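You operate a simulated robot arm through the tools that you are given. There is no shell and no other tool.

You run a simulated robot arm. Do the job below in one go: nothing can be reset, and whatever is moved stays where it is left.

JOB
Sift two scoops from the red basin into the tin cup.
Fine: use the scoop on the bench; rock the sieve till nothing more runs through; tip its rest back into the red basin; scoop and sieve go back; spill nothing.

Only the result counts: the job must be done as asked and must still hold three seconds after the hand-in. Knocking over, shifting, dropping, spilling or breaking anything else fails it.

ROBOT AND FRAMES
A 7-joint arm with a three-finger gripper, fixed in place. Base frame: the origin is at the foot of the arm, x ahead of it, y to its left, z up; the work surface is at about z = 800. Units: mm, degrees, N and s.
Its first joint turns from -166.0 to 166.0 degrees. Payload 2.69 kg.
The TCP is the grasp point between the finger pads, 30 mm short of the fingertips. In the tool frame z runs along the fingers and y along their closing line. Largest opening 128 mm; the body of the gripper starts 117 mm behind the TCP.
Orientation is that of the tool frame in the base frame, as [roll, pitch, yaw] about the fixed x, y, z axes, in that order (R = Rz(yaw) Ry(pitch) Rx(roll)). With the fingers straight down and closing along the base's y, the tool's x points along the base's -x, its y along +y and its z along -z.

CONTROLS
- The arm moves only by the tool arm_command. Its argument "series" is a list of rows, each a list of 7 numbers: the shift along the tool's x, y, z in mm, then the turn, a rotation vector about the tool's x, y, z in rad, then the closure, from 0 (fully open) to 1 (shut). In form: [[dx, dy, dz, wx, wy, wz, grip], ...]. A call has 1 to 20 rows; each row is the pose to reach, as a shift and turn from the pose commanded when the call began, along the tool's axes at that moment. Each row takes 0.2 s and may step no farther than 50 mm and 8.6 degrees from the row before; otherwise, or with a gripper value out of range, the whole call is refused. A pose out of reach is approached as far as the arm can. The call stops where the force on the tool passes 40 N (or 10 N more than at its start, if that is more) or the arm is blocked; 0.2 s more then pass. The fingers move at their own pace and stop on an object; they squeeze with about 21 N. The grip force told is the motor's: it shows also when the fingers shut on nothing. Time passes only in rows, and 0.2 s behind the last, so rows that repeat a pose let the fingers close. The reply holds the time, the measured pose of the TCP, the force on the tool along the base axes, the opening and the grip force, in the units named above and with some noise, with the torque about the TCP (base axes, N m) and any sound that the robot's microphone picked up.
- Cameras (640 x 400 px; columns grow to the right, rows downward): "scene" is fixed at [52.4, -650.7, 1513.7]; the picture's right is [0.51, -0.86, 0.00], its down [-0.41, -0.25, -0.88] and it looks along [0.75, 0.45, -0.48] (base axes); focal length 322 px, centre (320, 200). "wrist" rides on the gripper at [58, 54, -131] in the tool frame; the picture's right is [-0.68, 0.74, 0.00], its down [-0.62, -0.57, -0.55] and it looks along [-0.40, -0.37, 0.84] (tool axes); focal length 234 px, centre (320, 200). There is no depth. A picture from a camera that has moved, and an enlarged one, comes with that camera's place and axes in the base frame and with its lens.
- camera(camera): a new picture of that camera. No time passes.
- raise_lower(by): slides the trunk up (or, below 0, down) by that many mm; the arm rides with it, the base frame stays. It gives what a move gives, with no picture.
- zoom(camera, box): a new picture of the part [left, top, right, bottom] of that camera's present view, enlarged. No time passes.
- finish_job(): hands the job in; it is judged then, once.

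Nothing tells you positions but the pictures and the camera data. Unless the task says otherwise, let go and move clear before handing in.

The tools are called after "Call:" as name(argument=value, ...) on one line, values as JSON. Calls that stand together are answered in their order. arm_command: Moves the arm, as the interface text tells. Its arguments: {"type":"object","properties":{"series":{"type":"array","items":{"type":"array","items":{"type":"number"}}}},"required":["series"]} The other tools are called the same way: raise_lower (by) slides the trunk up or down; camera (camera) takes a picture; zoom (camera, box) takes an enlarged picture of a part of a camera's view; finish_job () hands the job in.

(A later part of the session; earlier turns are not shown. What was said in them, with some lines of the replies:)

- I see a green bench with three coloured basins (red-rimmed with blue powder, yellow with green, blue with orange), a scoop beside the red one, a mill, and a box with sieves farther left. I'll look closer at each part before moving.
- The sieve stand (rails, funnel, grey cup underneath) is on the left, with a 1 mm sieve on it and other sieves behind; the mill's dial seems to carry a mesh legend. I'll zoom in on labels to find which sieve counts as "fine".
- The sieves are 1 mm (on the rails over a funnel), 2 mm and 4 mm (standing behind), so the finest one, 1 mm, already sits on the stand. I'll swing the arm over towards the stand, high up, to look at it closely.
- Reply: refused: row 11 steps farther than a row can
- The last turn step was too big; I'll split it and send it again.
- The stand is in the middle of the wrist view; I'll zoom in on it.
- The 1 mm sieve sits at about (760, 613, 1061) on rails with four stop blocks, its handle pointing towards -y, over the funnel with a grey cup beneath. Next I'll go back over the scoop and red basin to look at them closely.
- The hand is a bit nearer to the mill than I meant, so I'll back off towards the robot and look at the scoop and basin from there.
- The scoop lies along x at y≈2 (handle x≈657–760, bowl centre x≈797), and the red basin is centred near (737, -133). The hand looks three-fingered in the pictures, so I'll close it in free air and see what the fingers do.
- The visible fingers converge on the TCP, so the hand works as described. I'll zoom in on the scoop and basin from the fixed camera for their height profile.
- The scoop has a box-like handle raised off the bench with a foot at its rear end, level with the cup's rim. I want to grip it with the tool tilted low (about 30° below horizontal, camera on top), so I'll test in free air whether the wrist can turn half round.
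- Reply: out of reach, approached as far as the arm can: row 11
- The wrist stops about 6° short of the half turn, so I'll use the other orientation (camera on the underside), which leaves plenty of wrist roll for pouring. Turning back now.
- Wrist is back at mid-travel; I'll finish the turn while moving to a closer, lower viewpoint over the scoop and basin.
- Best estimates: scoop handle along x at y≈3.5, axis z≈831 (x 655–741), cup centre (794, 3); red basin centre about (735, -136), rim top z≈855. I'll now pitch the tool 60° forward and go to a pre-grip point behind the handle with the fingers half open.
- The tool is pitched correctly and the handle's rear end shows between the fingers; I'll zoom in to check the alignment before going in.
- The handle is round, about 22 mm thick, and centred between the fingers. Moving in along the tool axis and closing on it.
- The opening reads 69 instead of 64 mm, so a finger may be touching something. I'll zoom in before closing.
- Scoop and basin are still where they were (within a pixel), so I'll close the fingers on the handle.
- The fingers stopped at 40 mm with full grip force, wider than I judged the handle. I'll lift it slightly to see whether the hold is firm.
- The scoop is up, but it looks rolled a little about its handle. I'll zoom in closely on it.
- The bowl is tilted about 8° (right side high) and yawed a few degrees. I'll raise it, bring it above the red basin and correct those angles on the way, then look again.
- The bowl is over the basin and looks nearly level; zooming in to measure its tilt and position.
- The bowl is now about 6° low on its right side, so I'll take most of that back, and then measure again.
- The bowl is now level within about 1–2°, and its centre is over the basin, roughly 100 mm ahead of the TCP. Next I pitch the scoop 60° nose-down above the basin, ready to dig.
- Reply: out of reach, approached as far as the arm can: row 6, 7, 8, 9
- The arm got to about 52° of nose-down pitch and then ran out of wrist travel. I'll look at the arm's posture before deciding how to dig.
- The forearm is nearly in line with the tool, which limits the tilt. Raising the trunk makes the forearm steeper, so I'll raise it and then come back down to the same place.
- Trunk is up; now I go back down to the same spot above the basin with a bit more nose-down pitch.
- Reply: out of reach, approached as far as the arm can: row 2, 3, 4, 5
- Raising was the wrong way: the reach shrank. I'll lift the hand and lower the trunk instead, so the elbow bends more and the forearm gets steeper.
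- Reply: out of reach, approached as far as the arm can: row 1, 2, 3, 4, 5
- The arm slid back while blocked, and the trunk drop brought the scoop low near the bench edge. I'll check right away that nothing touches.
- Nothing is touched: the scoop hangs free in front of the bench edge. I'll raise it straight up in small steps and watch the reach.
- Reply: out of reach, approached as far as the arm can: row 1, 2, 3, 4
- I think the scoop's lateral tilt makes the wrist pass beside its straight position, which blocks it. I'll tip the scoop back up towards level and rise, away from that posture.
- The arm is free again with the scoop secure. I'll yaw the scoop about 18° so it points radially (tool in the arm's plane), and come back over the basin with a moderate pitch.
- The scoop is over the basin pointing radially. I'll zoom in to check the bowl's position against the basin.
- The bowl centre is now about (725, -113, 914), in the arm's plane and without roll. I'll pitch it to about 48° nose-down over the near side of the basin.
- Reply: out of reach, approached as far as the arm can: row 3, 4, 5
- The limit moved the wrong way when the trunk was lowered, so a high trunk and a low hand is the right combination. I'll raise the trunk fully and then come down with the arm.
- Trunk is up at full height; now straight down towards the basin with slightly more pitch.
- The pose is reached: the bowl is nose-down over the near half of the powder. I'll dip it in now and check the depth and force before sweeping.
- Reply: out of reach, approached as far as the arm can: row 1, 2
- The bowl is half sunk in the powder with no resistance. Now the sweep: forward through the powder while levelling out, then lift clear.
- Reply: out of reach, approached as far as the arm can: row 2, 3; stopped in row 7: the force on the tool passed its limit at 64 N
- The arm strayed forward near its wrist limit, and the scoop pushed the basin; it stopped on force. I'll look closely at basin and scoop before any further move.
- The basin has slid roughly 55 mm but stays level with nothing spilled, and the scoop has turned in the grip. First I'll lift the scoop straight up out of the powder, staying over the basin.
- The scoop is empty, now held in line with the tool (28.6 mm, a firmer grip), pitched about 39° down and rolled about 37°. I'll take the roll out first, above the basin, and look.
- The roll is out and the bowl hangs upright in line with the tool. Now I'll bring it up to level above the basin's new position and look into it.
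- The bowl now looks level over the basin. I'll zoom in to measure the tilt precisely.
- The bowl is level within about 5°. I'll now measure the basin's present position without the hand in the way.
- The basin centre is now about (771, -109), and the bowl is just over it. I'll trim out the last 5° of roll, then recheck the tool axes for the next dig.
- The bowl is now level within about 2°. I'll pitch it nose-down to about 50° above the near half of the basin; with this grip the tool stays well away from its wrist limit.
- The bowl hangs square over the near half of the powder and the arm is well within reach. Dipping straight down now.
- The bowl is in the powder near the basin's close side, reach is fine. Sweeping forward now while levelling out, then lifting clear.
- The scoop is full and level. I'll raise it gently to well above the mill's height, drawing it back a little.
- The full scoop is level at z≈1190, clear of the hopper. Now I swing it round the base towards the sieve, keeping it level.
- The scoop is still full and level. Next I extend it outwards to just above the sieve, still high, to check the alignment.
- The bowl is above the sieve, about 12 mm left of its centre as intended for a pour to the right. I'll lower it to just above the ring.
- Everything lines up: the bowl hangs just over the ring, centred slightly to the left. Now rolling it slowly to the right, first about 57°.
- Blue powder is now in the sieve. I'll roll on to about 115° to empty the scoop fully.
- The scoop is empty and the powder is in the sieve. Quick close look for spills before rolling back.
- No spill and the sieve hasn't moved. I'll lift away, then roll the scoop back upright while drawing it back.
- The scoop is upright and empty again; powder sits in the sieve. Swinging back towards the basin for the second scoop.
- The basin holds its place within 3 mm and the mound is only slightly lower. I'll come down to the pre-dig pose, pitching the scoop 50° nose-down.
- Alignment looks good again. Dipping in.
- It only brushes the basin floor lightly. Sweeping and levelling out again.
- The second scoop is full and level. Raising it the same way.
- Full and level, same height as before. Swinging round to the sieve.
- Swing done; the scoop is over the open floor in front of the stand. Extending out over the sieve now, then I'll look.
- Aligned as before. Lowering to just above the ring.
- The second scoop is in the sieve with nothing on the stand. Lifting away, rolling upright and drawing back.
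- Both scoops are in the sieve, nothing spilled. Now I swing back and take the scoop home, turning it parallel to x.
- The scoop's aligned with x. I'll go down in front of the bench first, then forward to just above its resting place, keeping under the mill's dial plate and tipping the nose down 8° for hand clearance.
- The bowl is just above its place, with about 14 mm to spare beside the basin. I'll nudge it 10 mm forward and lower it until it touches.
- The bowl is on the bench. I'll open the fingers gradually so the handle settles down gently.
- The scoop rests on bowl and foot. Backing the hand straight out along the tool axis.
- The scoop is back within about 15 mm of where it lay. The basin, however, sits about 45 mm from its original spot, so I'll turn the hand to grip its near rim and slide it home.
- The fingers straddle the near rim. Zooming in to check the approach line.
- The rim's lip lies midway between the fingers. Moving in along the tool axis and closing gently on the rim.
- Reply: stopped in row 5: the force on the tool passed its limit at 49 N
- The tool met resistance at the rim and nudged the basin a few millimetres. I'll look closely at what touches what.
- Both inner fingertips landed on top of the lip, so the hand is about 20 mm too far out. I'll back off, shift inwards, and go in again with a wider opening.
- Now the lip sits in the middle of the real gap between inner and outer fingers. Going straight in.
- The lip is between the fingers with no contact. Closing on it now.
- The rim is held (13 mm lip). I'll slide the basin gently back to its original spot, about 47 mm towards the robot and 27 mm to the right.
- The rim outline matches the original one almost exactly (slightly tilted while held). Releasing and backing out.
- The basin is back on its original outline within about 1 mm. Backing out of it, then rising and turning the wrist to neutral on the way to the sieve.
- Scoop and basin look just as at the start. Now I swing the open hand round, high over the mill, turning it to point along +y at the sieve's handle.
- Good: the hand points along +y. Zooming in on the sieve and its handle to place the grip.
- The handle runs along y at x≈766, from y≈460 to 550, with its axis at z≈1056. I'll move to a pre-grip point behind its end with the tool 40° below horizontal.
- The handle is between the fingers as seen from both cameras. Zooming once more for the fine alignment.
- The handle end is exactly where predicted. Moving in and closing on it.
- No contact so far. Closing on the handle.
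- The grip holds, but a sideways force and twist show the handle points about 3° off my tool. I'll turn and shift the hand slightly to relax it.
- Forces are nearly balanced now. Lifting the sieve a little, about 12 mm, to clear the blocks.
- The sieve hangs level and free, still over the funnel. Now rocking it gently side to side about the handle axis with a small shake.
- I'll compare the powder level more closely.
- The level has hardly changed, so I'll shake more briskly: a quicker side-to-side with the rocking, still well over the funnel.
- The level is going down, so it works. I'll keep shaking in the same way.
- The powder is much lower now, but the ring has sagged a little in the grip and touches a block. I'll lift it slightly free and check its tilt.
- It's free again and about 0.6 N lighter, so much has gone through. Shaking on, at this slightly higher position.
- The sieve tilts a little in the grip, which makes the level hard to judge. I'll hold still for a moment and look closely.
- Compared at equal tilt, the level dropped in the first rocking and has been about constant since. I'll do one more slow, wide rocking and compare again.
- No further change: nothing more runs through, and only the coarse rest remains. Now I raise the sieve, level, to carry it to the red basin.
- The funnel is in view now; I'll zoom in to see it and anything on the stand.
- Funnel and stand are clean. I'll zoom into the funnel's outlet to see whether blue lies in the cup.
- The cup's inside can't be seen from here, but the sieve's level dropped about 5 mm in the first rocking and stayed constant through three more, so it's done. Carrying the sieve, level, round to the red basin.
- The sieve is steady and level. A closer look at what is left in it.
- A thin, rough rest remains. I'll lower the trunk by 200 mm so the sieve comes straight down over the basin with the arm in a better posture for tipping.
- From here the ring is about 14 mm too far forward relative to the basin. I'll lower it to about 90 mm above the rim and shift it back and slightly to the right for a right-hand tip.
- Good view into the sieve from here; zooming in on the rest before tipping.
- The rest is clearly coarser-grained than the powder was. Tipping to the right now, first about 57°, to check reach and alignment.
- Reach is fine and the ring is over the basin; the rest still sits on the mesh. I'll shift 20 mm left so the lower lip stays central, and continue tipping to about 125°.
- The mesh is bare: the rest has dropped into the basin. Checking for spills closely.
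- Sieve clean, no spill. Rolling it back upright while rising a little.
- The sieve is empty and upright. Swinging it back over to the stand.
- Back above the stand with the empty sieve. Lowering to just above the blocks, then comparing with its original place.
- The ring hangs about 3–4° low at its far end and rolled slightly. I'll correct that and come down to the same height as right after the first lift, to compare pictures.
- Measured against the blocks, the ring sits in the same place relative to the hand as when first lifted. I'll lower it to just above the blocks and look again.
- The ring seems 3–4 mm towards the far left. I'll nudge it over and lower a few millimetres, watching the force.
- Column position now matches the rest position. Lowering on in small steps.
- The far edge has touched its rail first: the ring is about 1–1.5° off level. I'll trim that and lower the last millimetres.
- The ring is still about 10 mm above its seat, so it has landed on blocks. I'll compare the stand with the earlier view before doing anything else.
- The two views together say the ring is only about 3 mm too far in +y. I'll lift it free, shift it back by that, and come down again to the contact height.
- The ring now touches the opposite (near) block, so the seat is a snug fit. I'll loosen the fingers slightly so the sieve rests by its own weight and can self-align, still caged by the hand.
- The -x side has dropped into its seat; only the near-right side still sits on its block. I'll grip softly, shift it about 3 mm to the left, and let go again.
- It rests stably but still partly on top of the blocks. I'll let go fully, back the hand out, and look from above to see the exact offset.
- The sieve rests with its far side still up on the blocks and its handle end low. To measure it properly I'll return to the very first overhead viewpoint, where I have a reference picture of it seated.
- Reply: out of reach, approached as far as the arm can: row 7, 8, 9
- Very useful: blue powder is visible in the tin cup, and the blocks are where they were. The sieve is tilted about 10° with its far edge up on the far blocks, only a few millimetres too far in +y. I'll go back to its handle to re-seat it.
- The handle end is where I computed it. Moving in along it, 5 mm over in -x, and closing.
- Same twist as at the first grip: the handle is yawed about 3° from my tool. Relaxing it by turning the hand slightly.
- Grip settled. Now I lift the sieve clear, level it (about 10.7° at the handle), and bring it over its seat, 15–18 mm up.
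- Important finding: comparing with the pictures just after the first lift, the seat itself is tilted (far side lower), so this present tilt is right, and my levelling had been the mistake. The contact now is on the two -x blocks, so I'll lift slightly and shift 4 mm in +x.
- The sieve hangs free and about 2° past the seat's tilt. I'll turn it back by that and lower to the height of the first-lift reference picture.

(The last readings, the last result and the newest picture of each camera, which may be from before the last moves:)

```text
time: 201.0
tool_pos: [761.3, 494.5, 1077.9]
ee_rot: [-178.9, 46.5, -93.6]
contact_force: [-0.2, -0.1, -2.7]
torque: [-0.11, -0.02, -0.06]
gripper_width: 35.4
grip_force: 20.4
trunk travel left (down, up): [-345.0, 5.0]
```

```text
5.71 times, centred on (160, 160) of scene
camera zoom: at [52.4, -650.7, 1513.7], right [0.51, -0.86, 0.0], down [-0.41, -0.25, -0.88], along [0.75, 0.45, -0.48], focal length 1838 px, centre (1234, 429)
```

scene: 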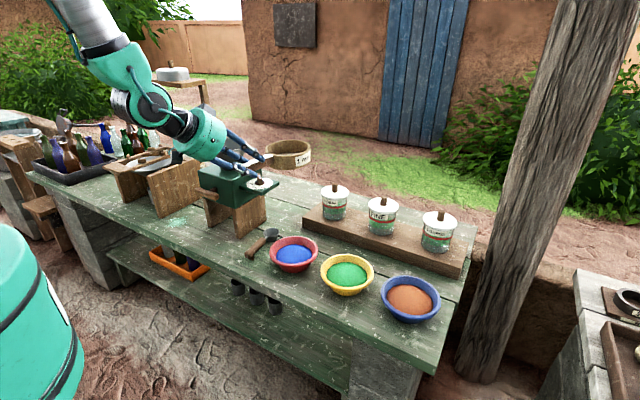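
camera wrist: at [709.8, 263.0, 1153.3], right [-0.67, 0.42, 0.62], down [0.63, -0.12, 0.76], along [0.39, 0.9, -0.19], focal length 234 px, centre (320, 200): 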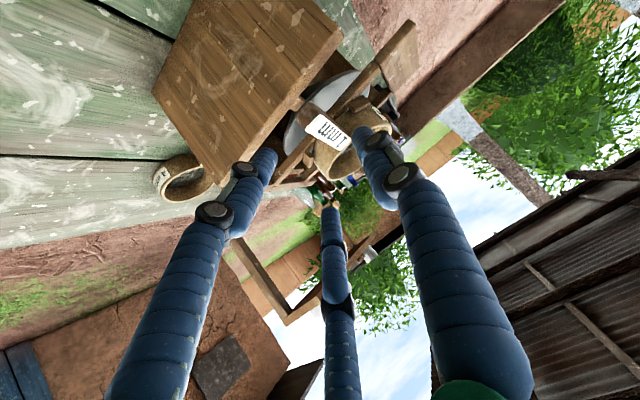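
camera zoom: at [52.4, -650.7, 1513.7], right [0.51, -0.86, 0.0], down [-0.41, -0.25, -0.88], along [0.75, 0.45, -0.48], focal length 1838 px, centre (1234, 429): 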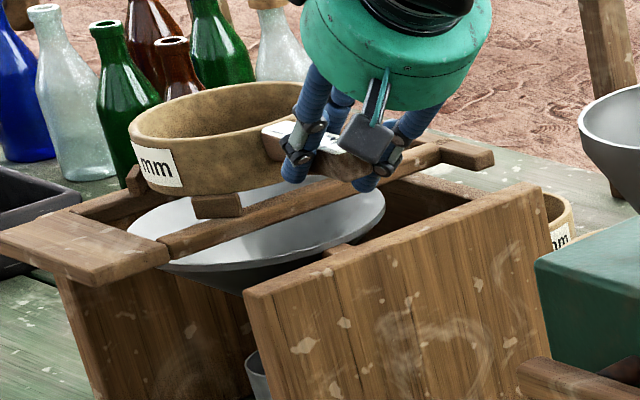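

Still a little too edge-on compared with the reference. Small correction of tilt in both directions, and down a bit more.

Call:
arm_command(series=[[0, 0, 0, 0.0154, -0.019, -0.0161, 1], [0, 0, 0, 0.0308, -0.0379, -0.0322, 1], [2.2, 0, 2, 0.0308, -0.0379, -0.0322, 1], [4.4, 0.1, 4.1, 0.0308, -0.0379, -0.0322, 1], [4.4, 0.1, 4.1, 0.0308, -0.0379, -0.0322, 1]])

Call:
zoom(camera="scene", box=[125, 135, 175, 170])

Call:
zoom(camera="scene", box=[110, 125, 210, 195])

Call:
zoom(camera="wrist", box=[250, 70, 450, 210])

```text
time: 202.2
tool_pos: [761.3, 493.5, 1073.0]
ee_rot: [-175.1, 48.6, -90.8]
contact_force: [0.3, -0.2, 2.9]
torque: [0.23, 0.23, -0.02]
gripper_width: 35.4
grip_force: 20.6
trunk travel left (down, up): [-345.0, 5.0]
```

```text
11.43 times, centred on (150, 152) of scene
camera zoom: at [52.4, -650.7, 1513.7], right [0.51, -0.86, 0.0], down [-0.41, -0.25, -0.88], along [0.75, 0.45, -0.48], focal length 3676 px, centre (2263, 743)
```

zoom: 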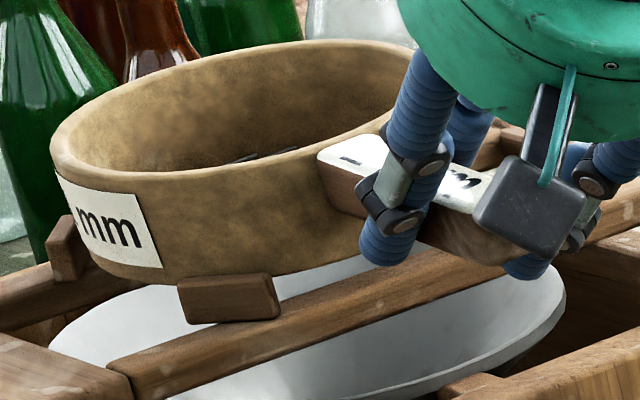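

```text
5.71 times, centred on (160, 160) of scene
camera zoom: at [52.4, -650.7, 1513.7], right [0.51, -0.86, 0.0], down [-0.41, -0.25, -0.88], along [0.75, 0.45, -0.48], focal length 1838 px, centre (1234, 429)
```

zoom: 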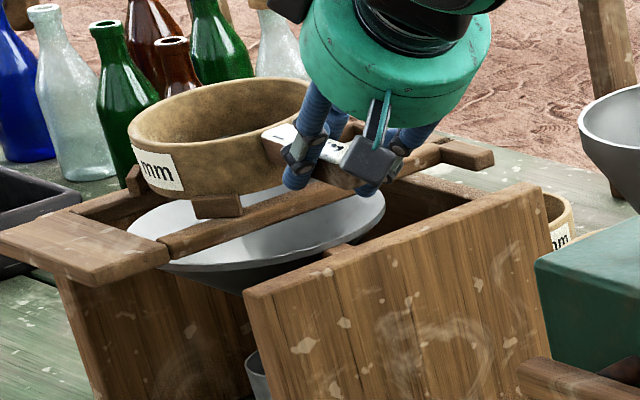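

```text
2.86 times, centred on (350, 140) of wrist
camera zoom: at [695.2, 362.7, 1111.6], right [-0.73, 0.5, 0.47], down [0.52, -0.05, 0.86], along [0.45, 0.86, -0.23], focal length 669 px, centre (234, 371)
```

zoom: 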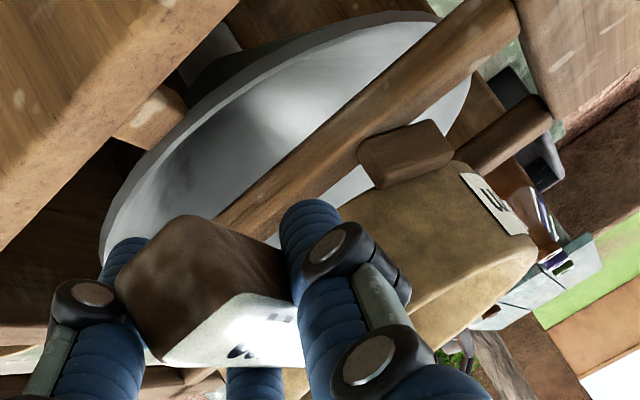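

Now it touches just the front (near, -x) block. I'll lift a hair, shift 3 mm in +x and 2 mm in +y, and lower again, reading the contact point from the forces.

Call:
arm_command(series=[[-2.3, -0.2, -2, 0, 0, 0, 1], [-3.6, -3, -0.2, 0, 0, 0, 1], [-1.4, -2.8, 1.8, 0, 0, 0, 1], [0.2, -2.7, 3.1, 0, 0, 0, 1], [0.2, -2.7, 3.1, 0, 0, 0, 1]])

Call:
zoom(camera="scene", box=[125, 135, 175, 170])

```text
time: 203.4
tool_pos: [763.9, 496.4, 1067.9]
ee_rot: [-175.0, 48.6, -90.8]
contact_force: [0.0, 0.8, -1.1]
torque: [-0.09, -0.02, 0.0]
gripper_width: 35.5
grip_force: 20.6
trunk travel left (down, up): [-345.0, 5.0]
```

```text
11.43 times, centred on (150, 152) of scene
camera zoom: at [52.4, -650.7, 1513.7], right [0.51, -0.86, 0.0], down [-0.41, -0.25, -0.88], along [0.75, 0.45, -0.48], focal length 3676 px, centre (2263, 743)
```

zoom: 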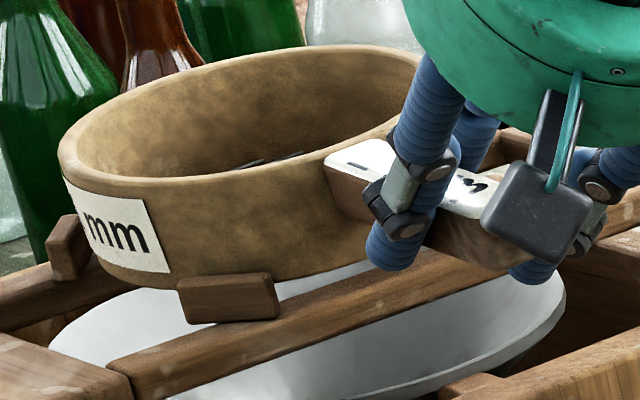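

Free again, and lower than before: it has cleared the front block's top. Lowering further in small steps.

Call:
arm_command(series=[[1.5, 0.1, 1.3, 0, 0, 0, 1], [3, 0.2, 2.6, 0, 0, 0, 1], [3, 0.2, 2.6, 0, 0, 0, 1]])

Call:
zoom(camera="scene", box=[125, 135, 175, 170])

```text
time: 204.2
tool_pos: [764.7, 494.6, 1065.0]
ee_rot: [-175.1, 48.6, -90.8]
contact_force: [1.7, 0.1, -0.6]
torque: [-0.1, -0.01, 0.04]
gripper_width: 35.6
grip_force: 21.2
trunk travel left (down, up): [-345.0, 5.0]
```

```text
11.43 times, centred on (150, 152) of scene
camera zoom: at [52.4, -650.7, 1513.7], right [0.51, -0.86, 0.0], down [-0.41, -0.25, -0.88], along [0.75, 0.45, -0.48], focal length 3676 px, centre (2263, 743)
```

zoom: 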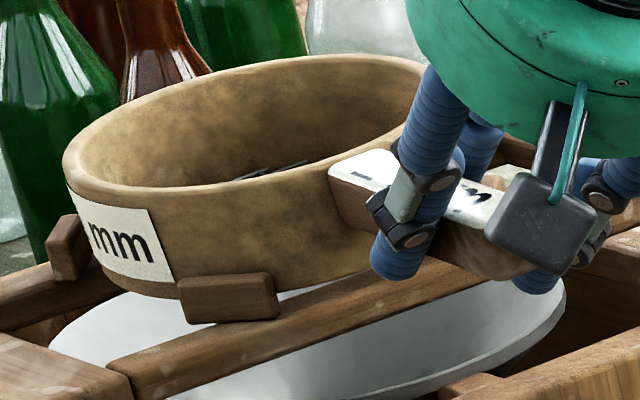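

It's sinking into the seat; the ring is about 3 mm right of its rest position. Shifting it left by that and lowering another 2 mm.

Call:
arm_command(series=[[-0.9, 1, 0.9, 0, 0, 0, 1], [-1.6, 1.7, 1.7, 0, 0, 0, 1], [-0.1, 1.8, 3, 0, 0, 0, 1], [-0.1, 1.8, 3, 0, 0, 0, 1]])

Call:
zoom(camera="scene", box=[125, 135, 175, 170])

Call:
zoom(camera="wrist", box=[250, 70, 450, 210])

```text
time: 205.2
tool_pos: [762.8, 498.7, 1063.3]
ee_rot: [-175.1, 48.6, -90.8]
contact_force: [0.1, 0.3, -1.4]
torque: [-0.09, 0.02, -0.02]
gripper_width: 35.6
grip_force: 21.4
trunk travel left (down, up): [-345.0, 5.0]
```

```text
11.43 times, centred on (150, 152) of scene
camera zoom: at [52.4, -650.7, 1513.7], right [0.51, -0.86, 0.0], down [-0.41, -0.25, -0.88], along [0.75, 0.45, -0.48], focal length 3676 px, centre (2263, 743)
```

zoom: 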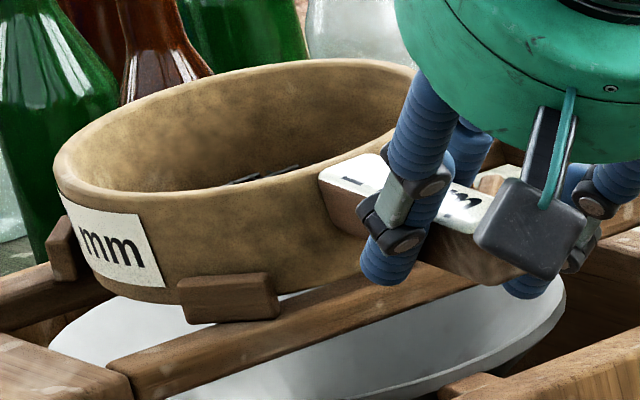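

```text
2.86 times, centred on (350, 140) of wrist
camera zoom: at [696.6, 367.3, 1103.2], right [-0.73, 0.5, 0.47], down [0.52, -0.05, 0.86], along [0.45, 0.86, -0.23], focal length 669 px, centre (234, 371)
```

zoom: 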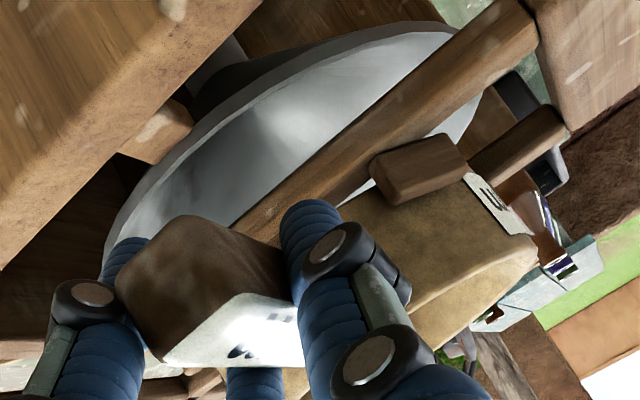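

Position matches the rest picture at the front. Lowering in 1.5 mm steps until it bears on the rails.

Call:
arm_command(series=[[1.1, 0.1, 1, 0, 0, 0, 1], [2.3, 0.2, 2, 0, 0, 0, 1], [2.3, 0.2, 2, 0, 0, 0, 1]])

Call:
zoom(camera="scene", box=[125, 135, 175, 170])

```text
time: 206.0
tool_pos: [762.7, 498.3, 1062.8]
ee_rot: [-175.1, 48.6, -90.8]
contact_force: [-0.6, 0.6, 1.7]
torque: [0.33, 0.11, 0.02]
gripper_width: 35.6
grip_force: 21.3
trunk travel left (down, up): [-345.0, 5.0]
```

```text
11.43 times, centred on (150, 152) of scene
camera zoom: at [52.4, -650.7, 1513.7], right [0.51, -0.86, 0.0], down [-0.41, -0.25, -0.88], along [0.75, 0.45, -0.48], focal length 3676 px, centre (2263, 743)
```

zoom: 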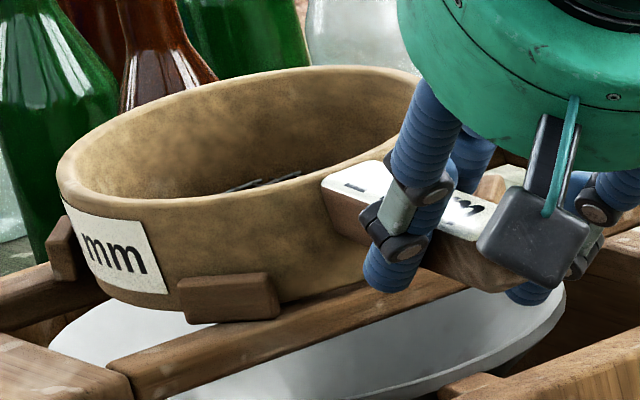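

The far/-x edge bears on the rail at the right height and the ring is inside the blocks. Now opening the fingers slowly so that it settles.

Call:
arm_command(series=[[0, 0, 0, 0, 0, 0, 0.72], [0, 0, 0, 0, 0, 0, 0.715], [0, 0, 0, 0, 0, 0, 0.71], [0, 0, 0, 0, 0, 0, 0.7], [0, 0, 0, 0, 0, 0, 0.69], [0, 0, 0, 0, 0, 0, 0.68], [0, 0, 0, 0, 0, 0, 0.66]])

Call:
zoom(camera="scene", box=[125, 135, 175, 170])

Call:
zoom(camera="wrist", box=[250, 70, 450, 210])

```text
time: 207.6
tool_pos: [764.4, 499.3, 1061.1]
ee_rot: [-175.1, 48.6, -90.8]
contact_force: [0.7, 0.6, -0.5]
torque: [-0.02, 0.0, 0.01]
gripper_width: 43.4
grip_force: 0.0
trunk travel left (down, up): [-345.0, 5.0]
```

```text
11.43 times, centred on (150, 152) of scene
camera zoom: at [52.4, -650.7, 1513.7], right [0.51, -0.86, 0.0], down [-0.41, -0.25, -0.88], along [0.75, 0.45, -0.48], focal length 3676 px, centre (2263, 743)
```

zoom: 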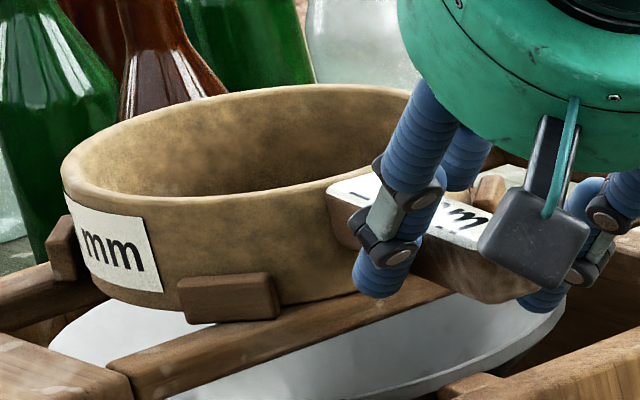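

```text
2.86 times, centred on (350, 140) of wrist
camera zoom: at [696.7, 367.1, 1100.2], right [-0.73, 0.5, 0.47], down [0.52, -0.05, 0.86], along [0.45, 0.86, -0.23], focal length 669 px, centre (234, 371)
```

zoom: 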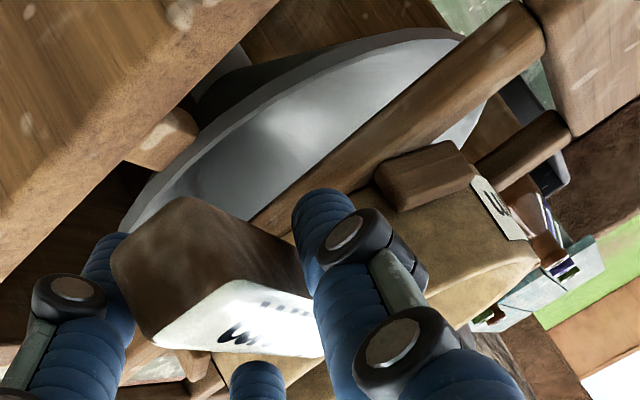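

It dropped in: the rim's height and the label now match the original rest picture. Opening fully and backing straight out.

Call:
arm_command(series=[[0, 0, 0, 0, 0, 0, 0.6], [0, 0, 0, 0, 0, 0, 0.5], [0, 0, -15, 0, 0, 0, 0.5], [0, 0, -40, 0, 0, 0, 0.5], [0, 0, -70, 0, 0, 0, 0.5], [0, 0, -110, 0, 0, 0, 0.5]])

Call:
zoom(camera="scene", box=[100, 130, 220, 220])

Call:
zoom(camera="scene", box=[90, 130, 210, 220])

```text
time: 209.0
tool_pos: [752.1, 417.3, 1131.5]
ee_rot: [-175.1, 48.6, -90.8]
contact_force: [0.3, 0.2, 0.1]
torque: [-0.01, 0.0, -0.04]
gripper_width: 63.9
grip_force: 0.1
trunk travel left (down, up): [-345.0, 5.0]
```

```text
4.44 times, centred on (160, 175) of scene
camera zoom: at [52.4, -650.7, 1513.7], right [0.51, -0.86, 0.0], down [-0.41, -0.25, -0.88], along [0.75, 0.45, -0.48], focal length 1430 px, centre (1031, 311)
```

zoom: 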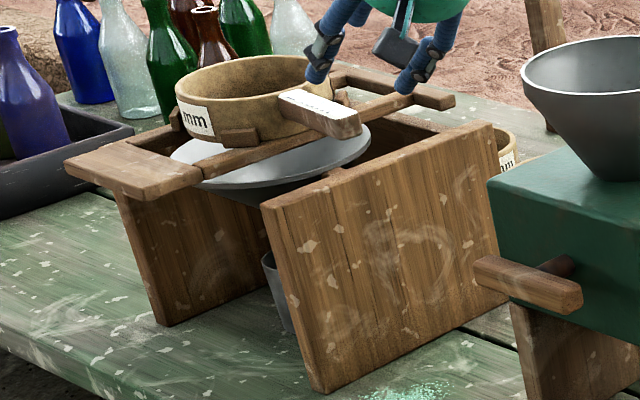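

```text
4.44 times, centred on (150, 175) of scene
camera zoom: at [52.4, -650.7, 1513.7], right [0.51, -0.86, 0.0], down [-0.41, -0.25, -0.88], along [0.75, 0.45, -0.48], focal length 1430 px, centre (1076, 311)
```

zoom: 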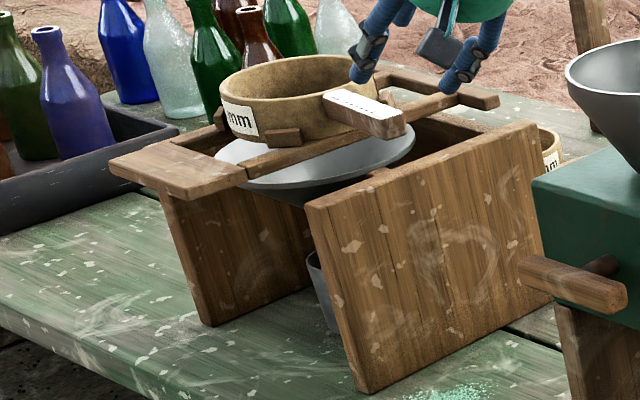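

The sieve is seated and the stand looks as at the start, though the handle seems yawed a little. I'll go up to the overhead viewpoint to check both that and the cup.

Call:
arm_command(series=[[-18.6, 15.3, -25.2, -0.0208, 0.0901, -0.002, 0.4], [-37.3, 30.5, -50.4, -0.0415, 0.1802, -0.0039, 0.3], [-55.9, 45.8, -75.6, -0.0623, 0.2703, -0.0059, 0.2], [-74.5, 61, -100.8, -0.083, 0.3603, -0.0079, 0.1], [-93.1, 76.3, -126, -0.1038, 0.4504, -0.0099, 0], [-111.8, 91.5, -151.2, -0.1245, 0.5405, -0.0118, 0], [-130.4, 106.8, -176.4, -0.1453, 0.6306, -0.0138, 0], [-130.4, 106.8, -176.4, -0.1453, 0.6306, -0.0138, 0]])

Call:
zoom(camera="wrist", box=[250, 110, 420, 270])

Call:
zoom(camera="wrist", box=[290, 150, 390, 240])

Call:
camera(camera="scene")

```text
time: 210.8
tool_pos: [631.2, 379.5, 1338.9]
ee_rot: [176.4, 12.4, -90.4]
contact_force: [-1.0, -0.2, -0.4]
torque: [-0.04, -0.03, 0.0]
gripper_width: 128.1
grip_force: 0.0
trunk travel left (down, up): [-345.0, 5.0]
```

```text
2.50 times, centred on (335, 190) of wrist
camera zoom: at [584.4, 293.6, 1457.6], right [-0.73, 0.66, 0.19], down [0.6, 0.49, 0.63], along [0.32, 0.58, -0.75], focal length 585 px, centre (282, 225)
```

zoom: 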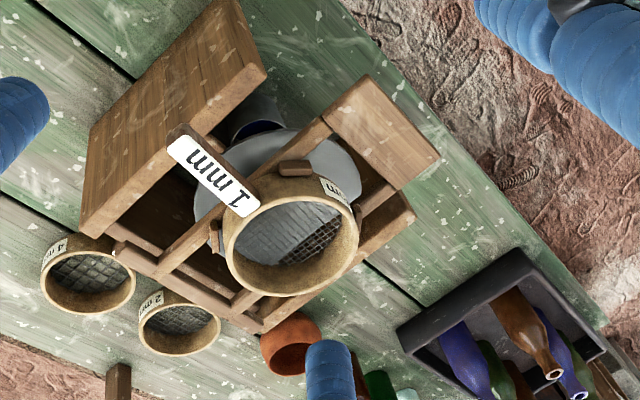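

```text
4.44 times, centred on (340, 195) of wrist
camera zoom: at [584.4, 293.6, 1457.6], right [-0.73, 0.66, 0.19], down [0.6, 0.49, 0.63], along [0.32, 0.58, -0.75], focal length 1041 px, centre (231, 222)
```

zoom: 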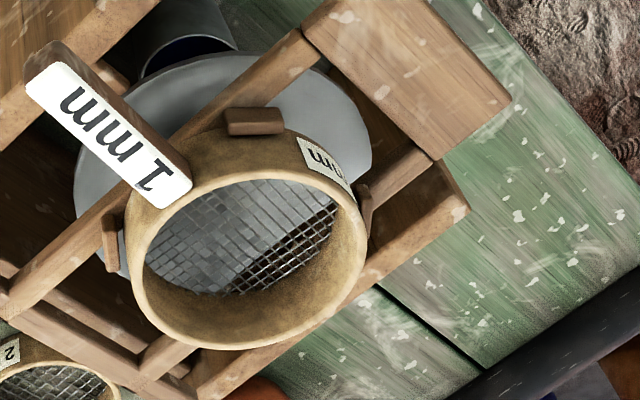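

```text
taken
```

scene: 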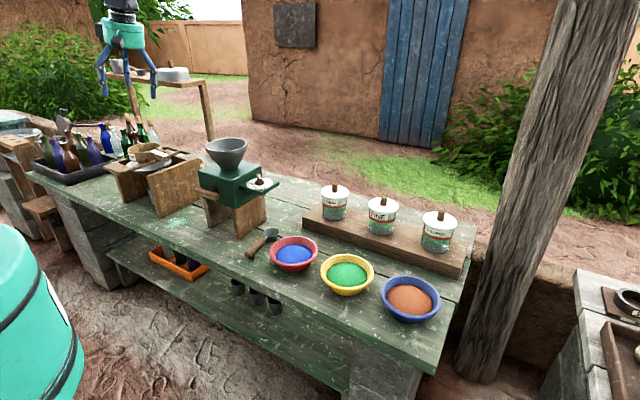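

The sieve sits inside its four blocks. Zooming in on the cup and on the handle's line.

Call:
zoom(camera="wrist", box=[290, 140, 330, 175])

Call:
zoom(camera="scene", box=[230, 215, 330, 285])

```text
11.43 times, centred on (310, 158) of wrist
camera zoom: at [584.4, 293.6, 1457.6], right [-0.73, 0.66, 0.19], down [0.6, 0.49, 0.63], along [0.32, 0.58, -0.75], focal length 2676 px, centre (434, 686)
```

zoom: 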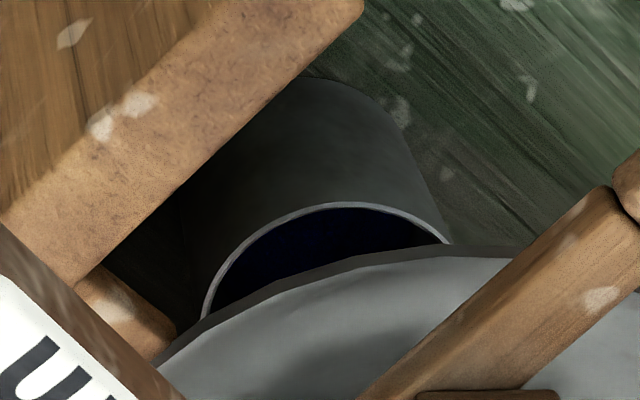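

```text
5.71 times, centred on (280, 250) of scene
camera zoom: at [52.4, -650.7, 1513.7], right [0.51, -0.86, 0.0], down [-0.41, -0.25, -0.88], along [0.75, 0.45, -0.48], focal length 1838 px, centre (549, -86)
```

zoom: 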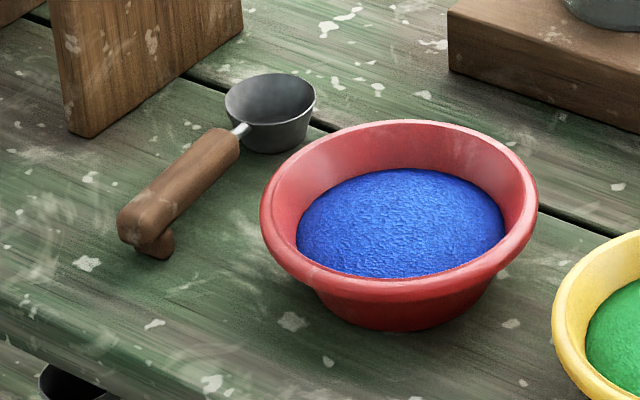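

All is in place: the tin cup holds the sifted blue powder and the rest is back in the red basin. The basin is on its original outline, the scoop is within about 15 mm of where it lay, and the sieve is in its seat with its handle a few degrees off. I see no spill, and the hand is open and clear, so I'm handing in.

Call:
finish_job()

```text
The job is handed in.
```

I sifted two full scoops from the red basin through the 1 mm sieve, and the fines are in the tin cup. The job is handed in. I could see blue in the cup, but only part of its inside, so I couldn't judge the amount.

- **Sifting:** I rocked the sieve five times. The level dropped in the first rocking and did not change after that, so I took it that nothing more was running through.
- **Rest:** I tipped it back into the red basin. The mesh was bare afterwards, and I saw nothing spilled.
- **Red basin:** On the first try at scooping, the arm strayed and pushed the basin about 45 mm. I gripped the rim and slid it back to within about 1 mm of where it stood, but it was shifted for a while.
- **Scoop:** It is back on the bench, about 15 mm from its old spot and turned about 7°.
- **Sieve:** It is back in its seat between the four blocks. This took several tries, because I first held it level while the seat itself is tilted. Its handle now points about 7° away from its original line.
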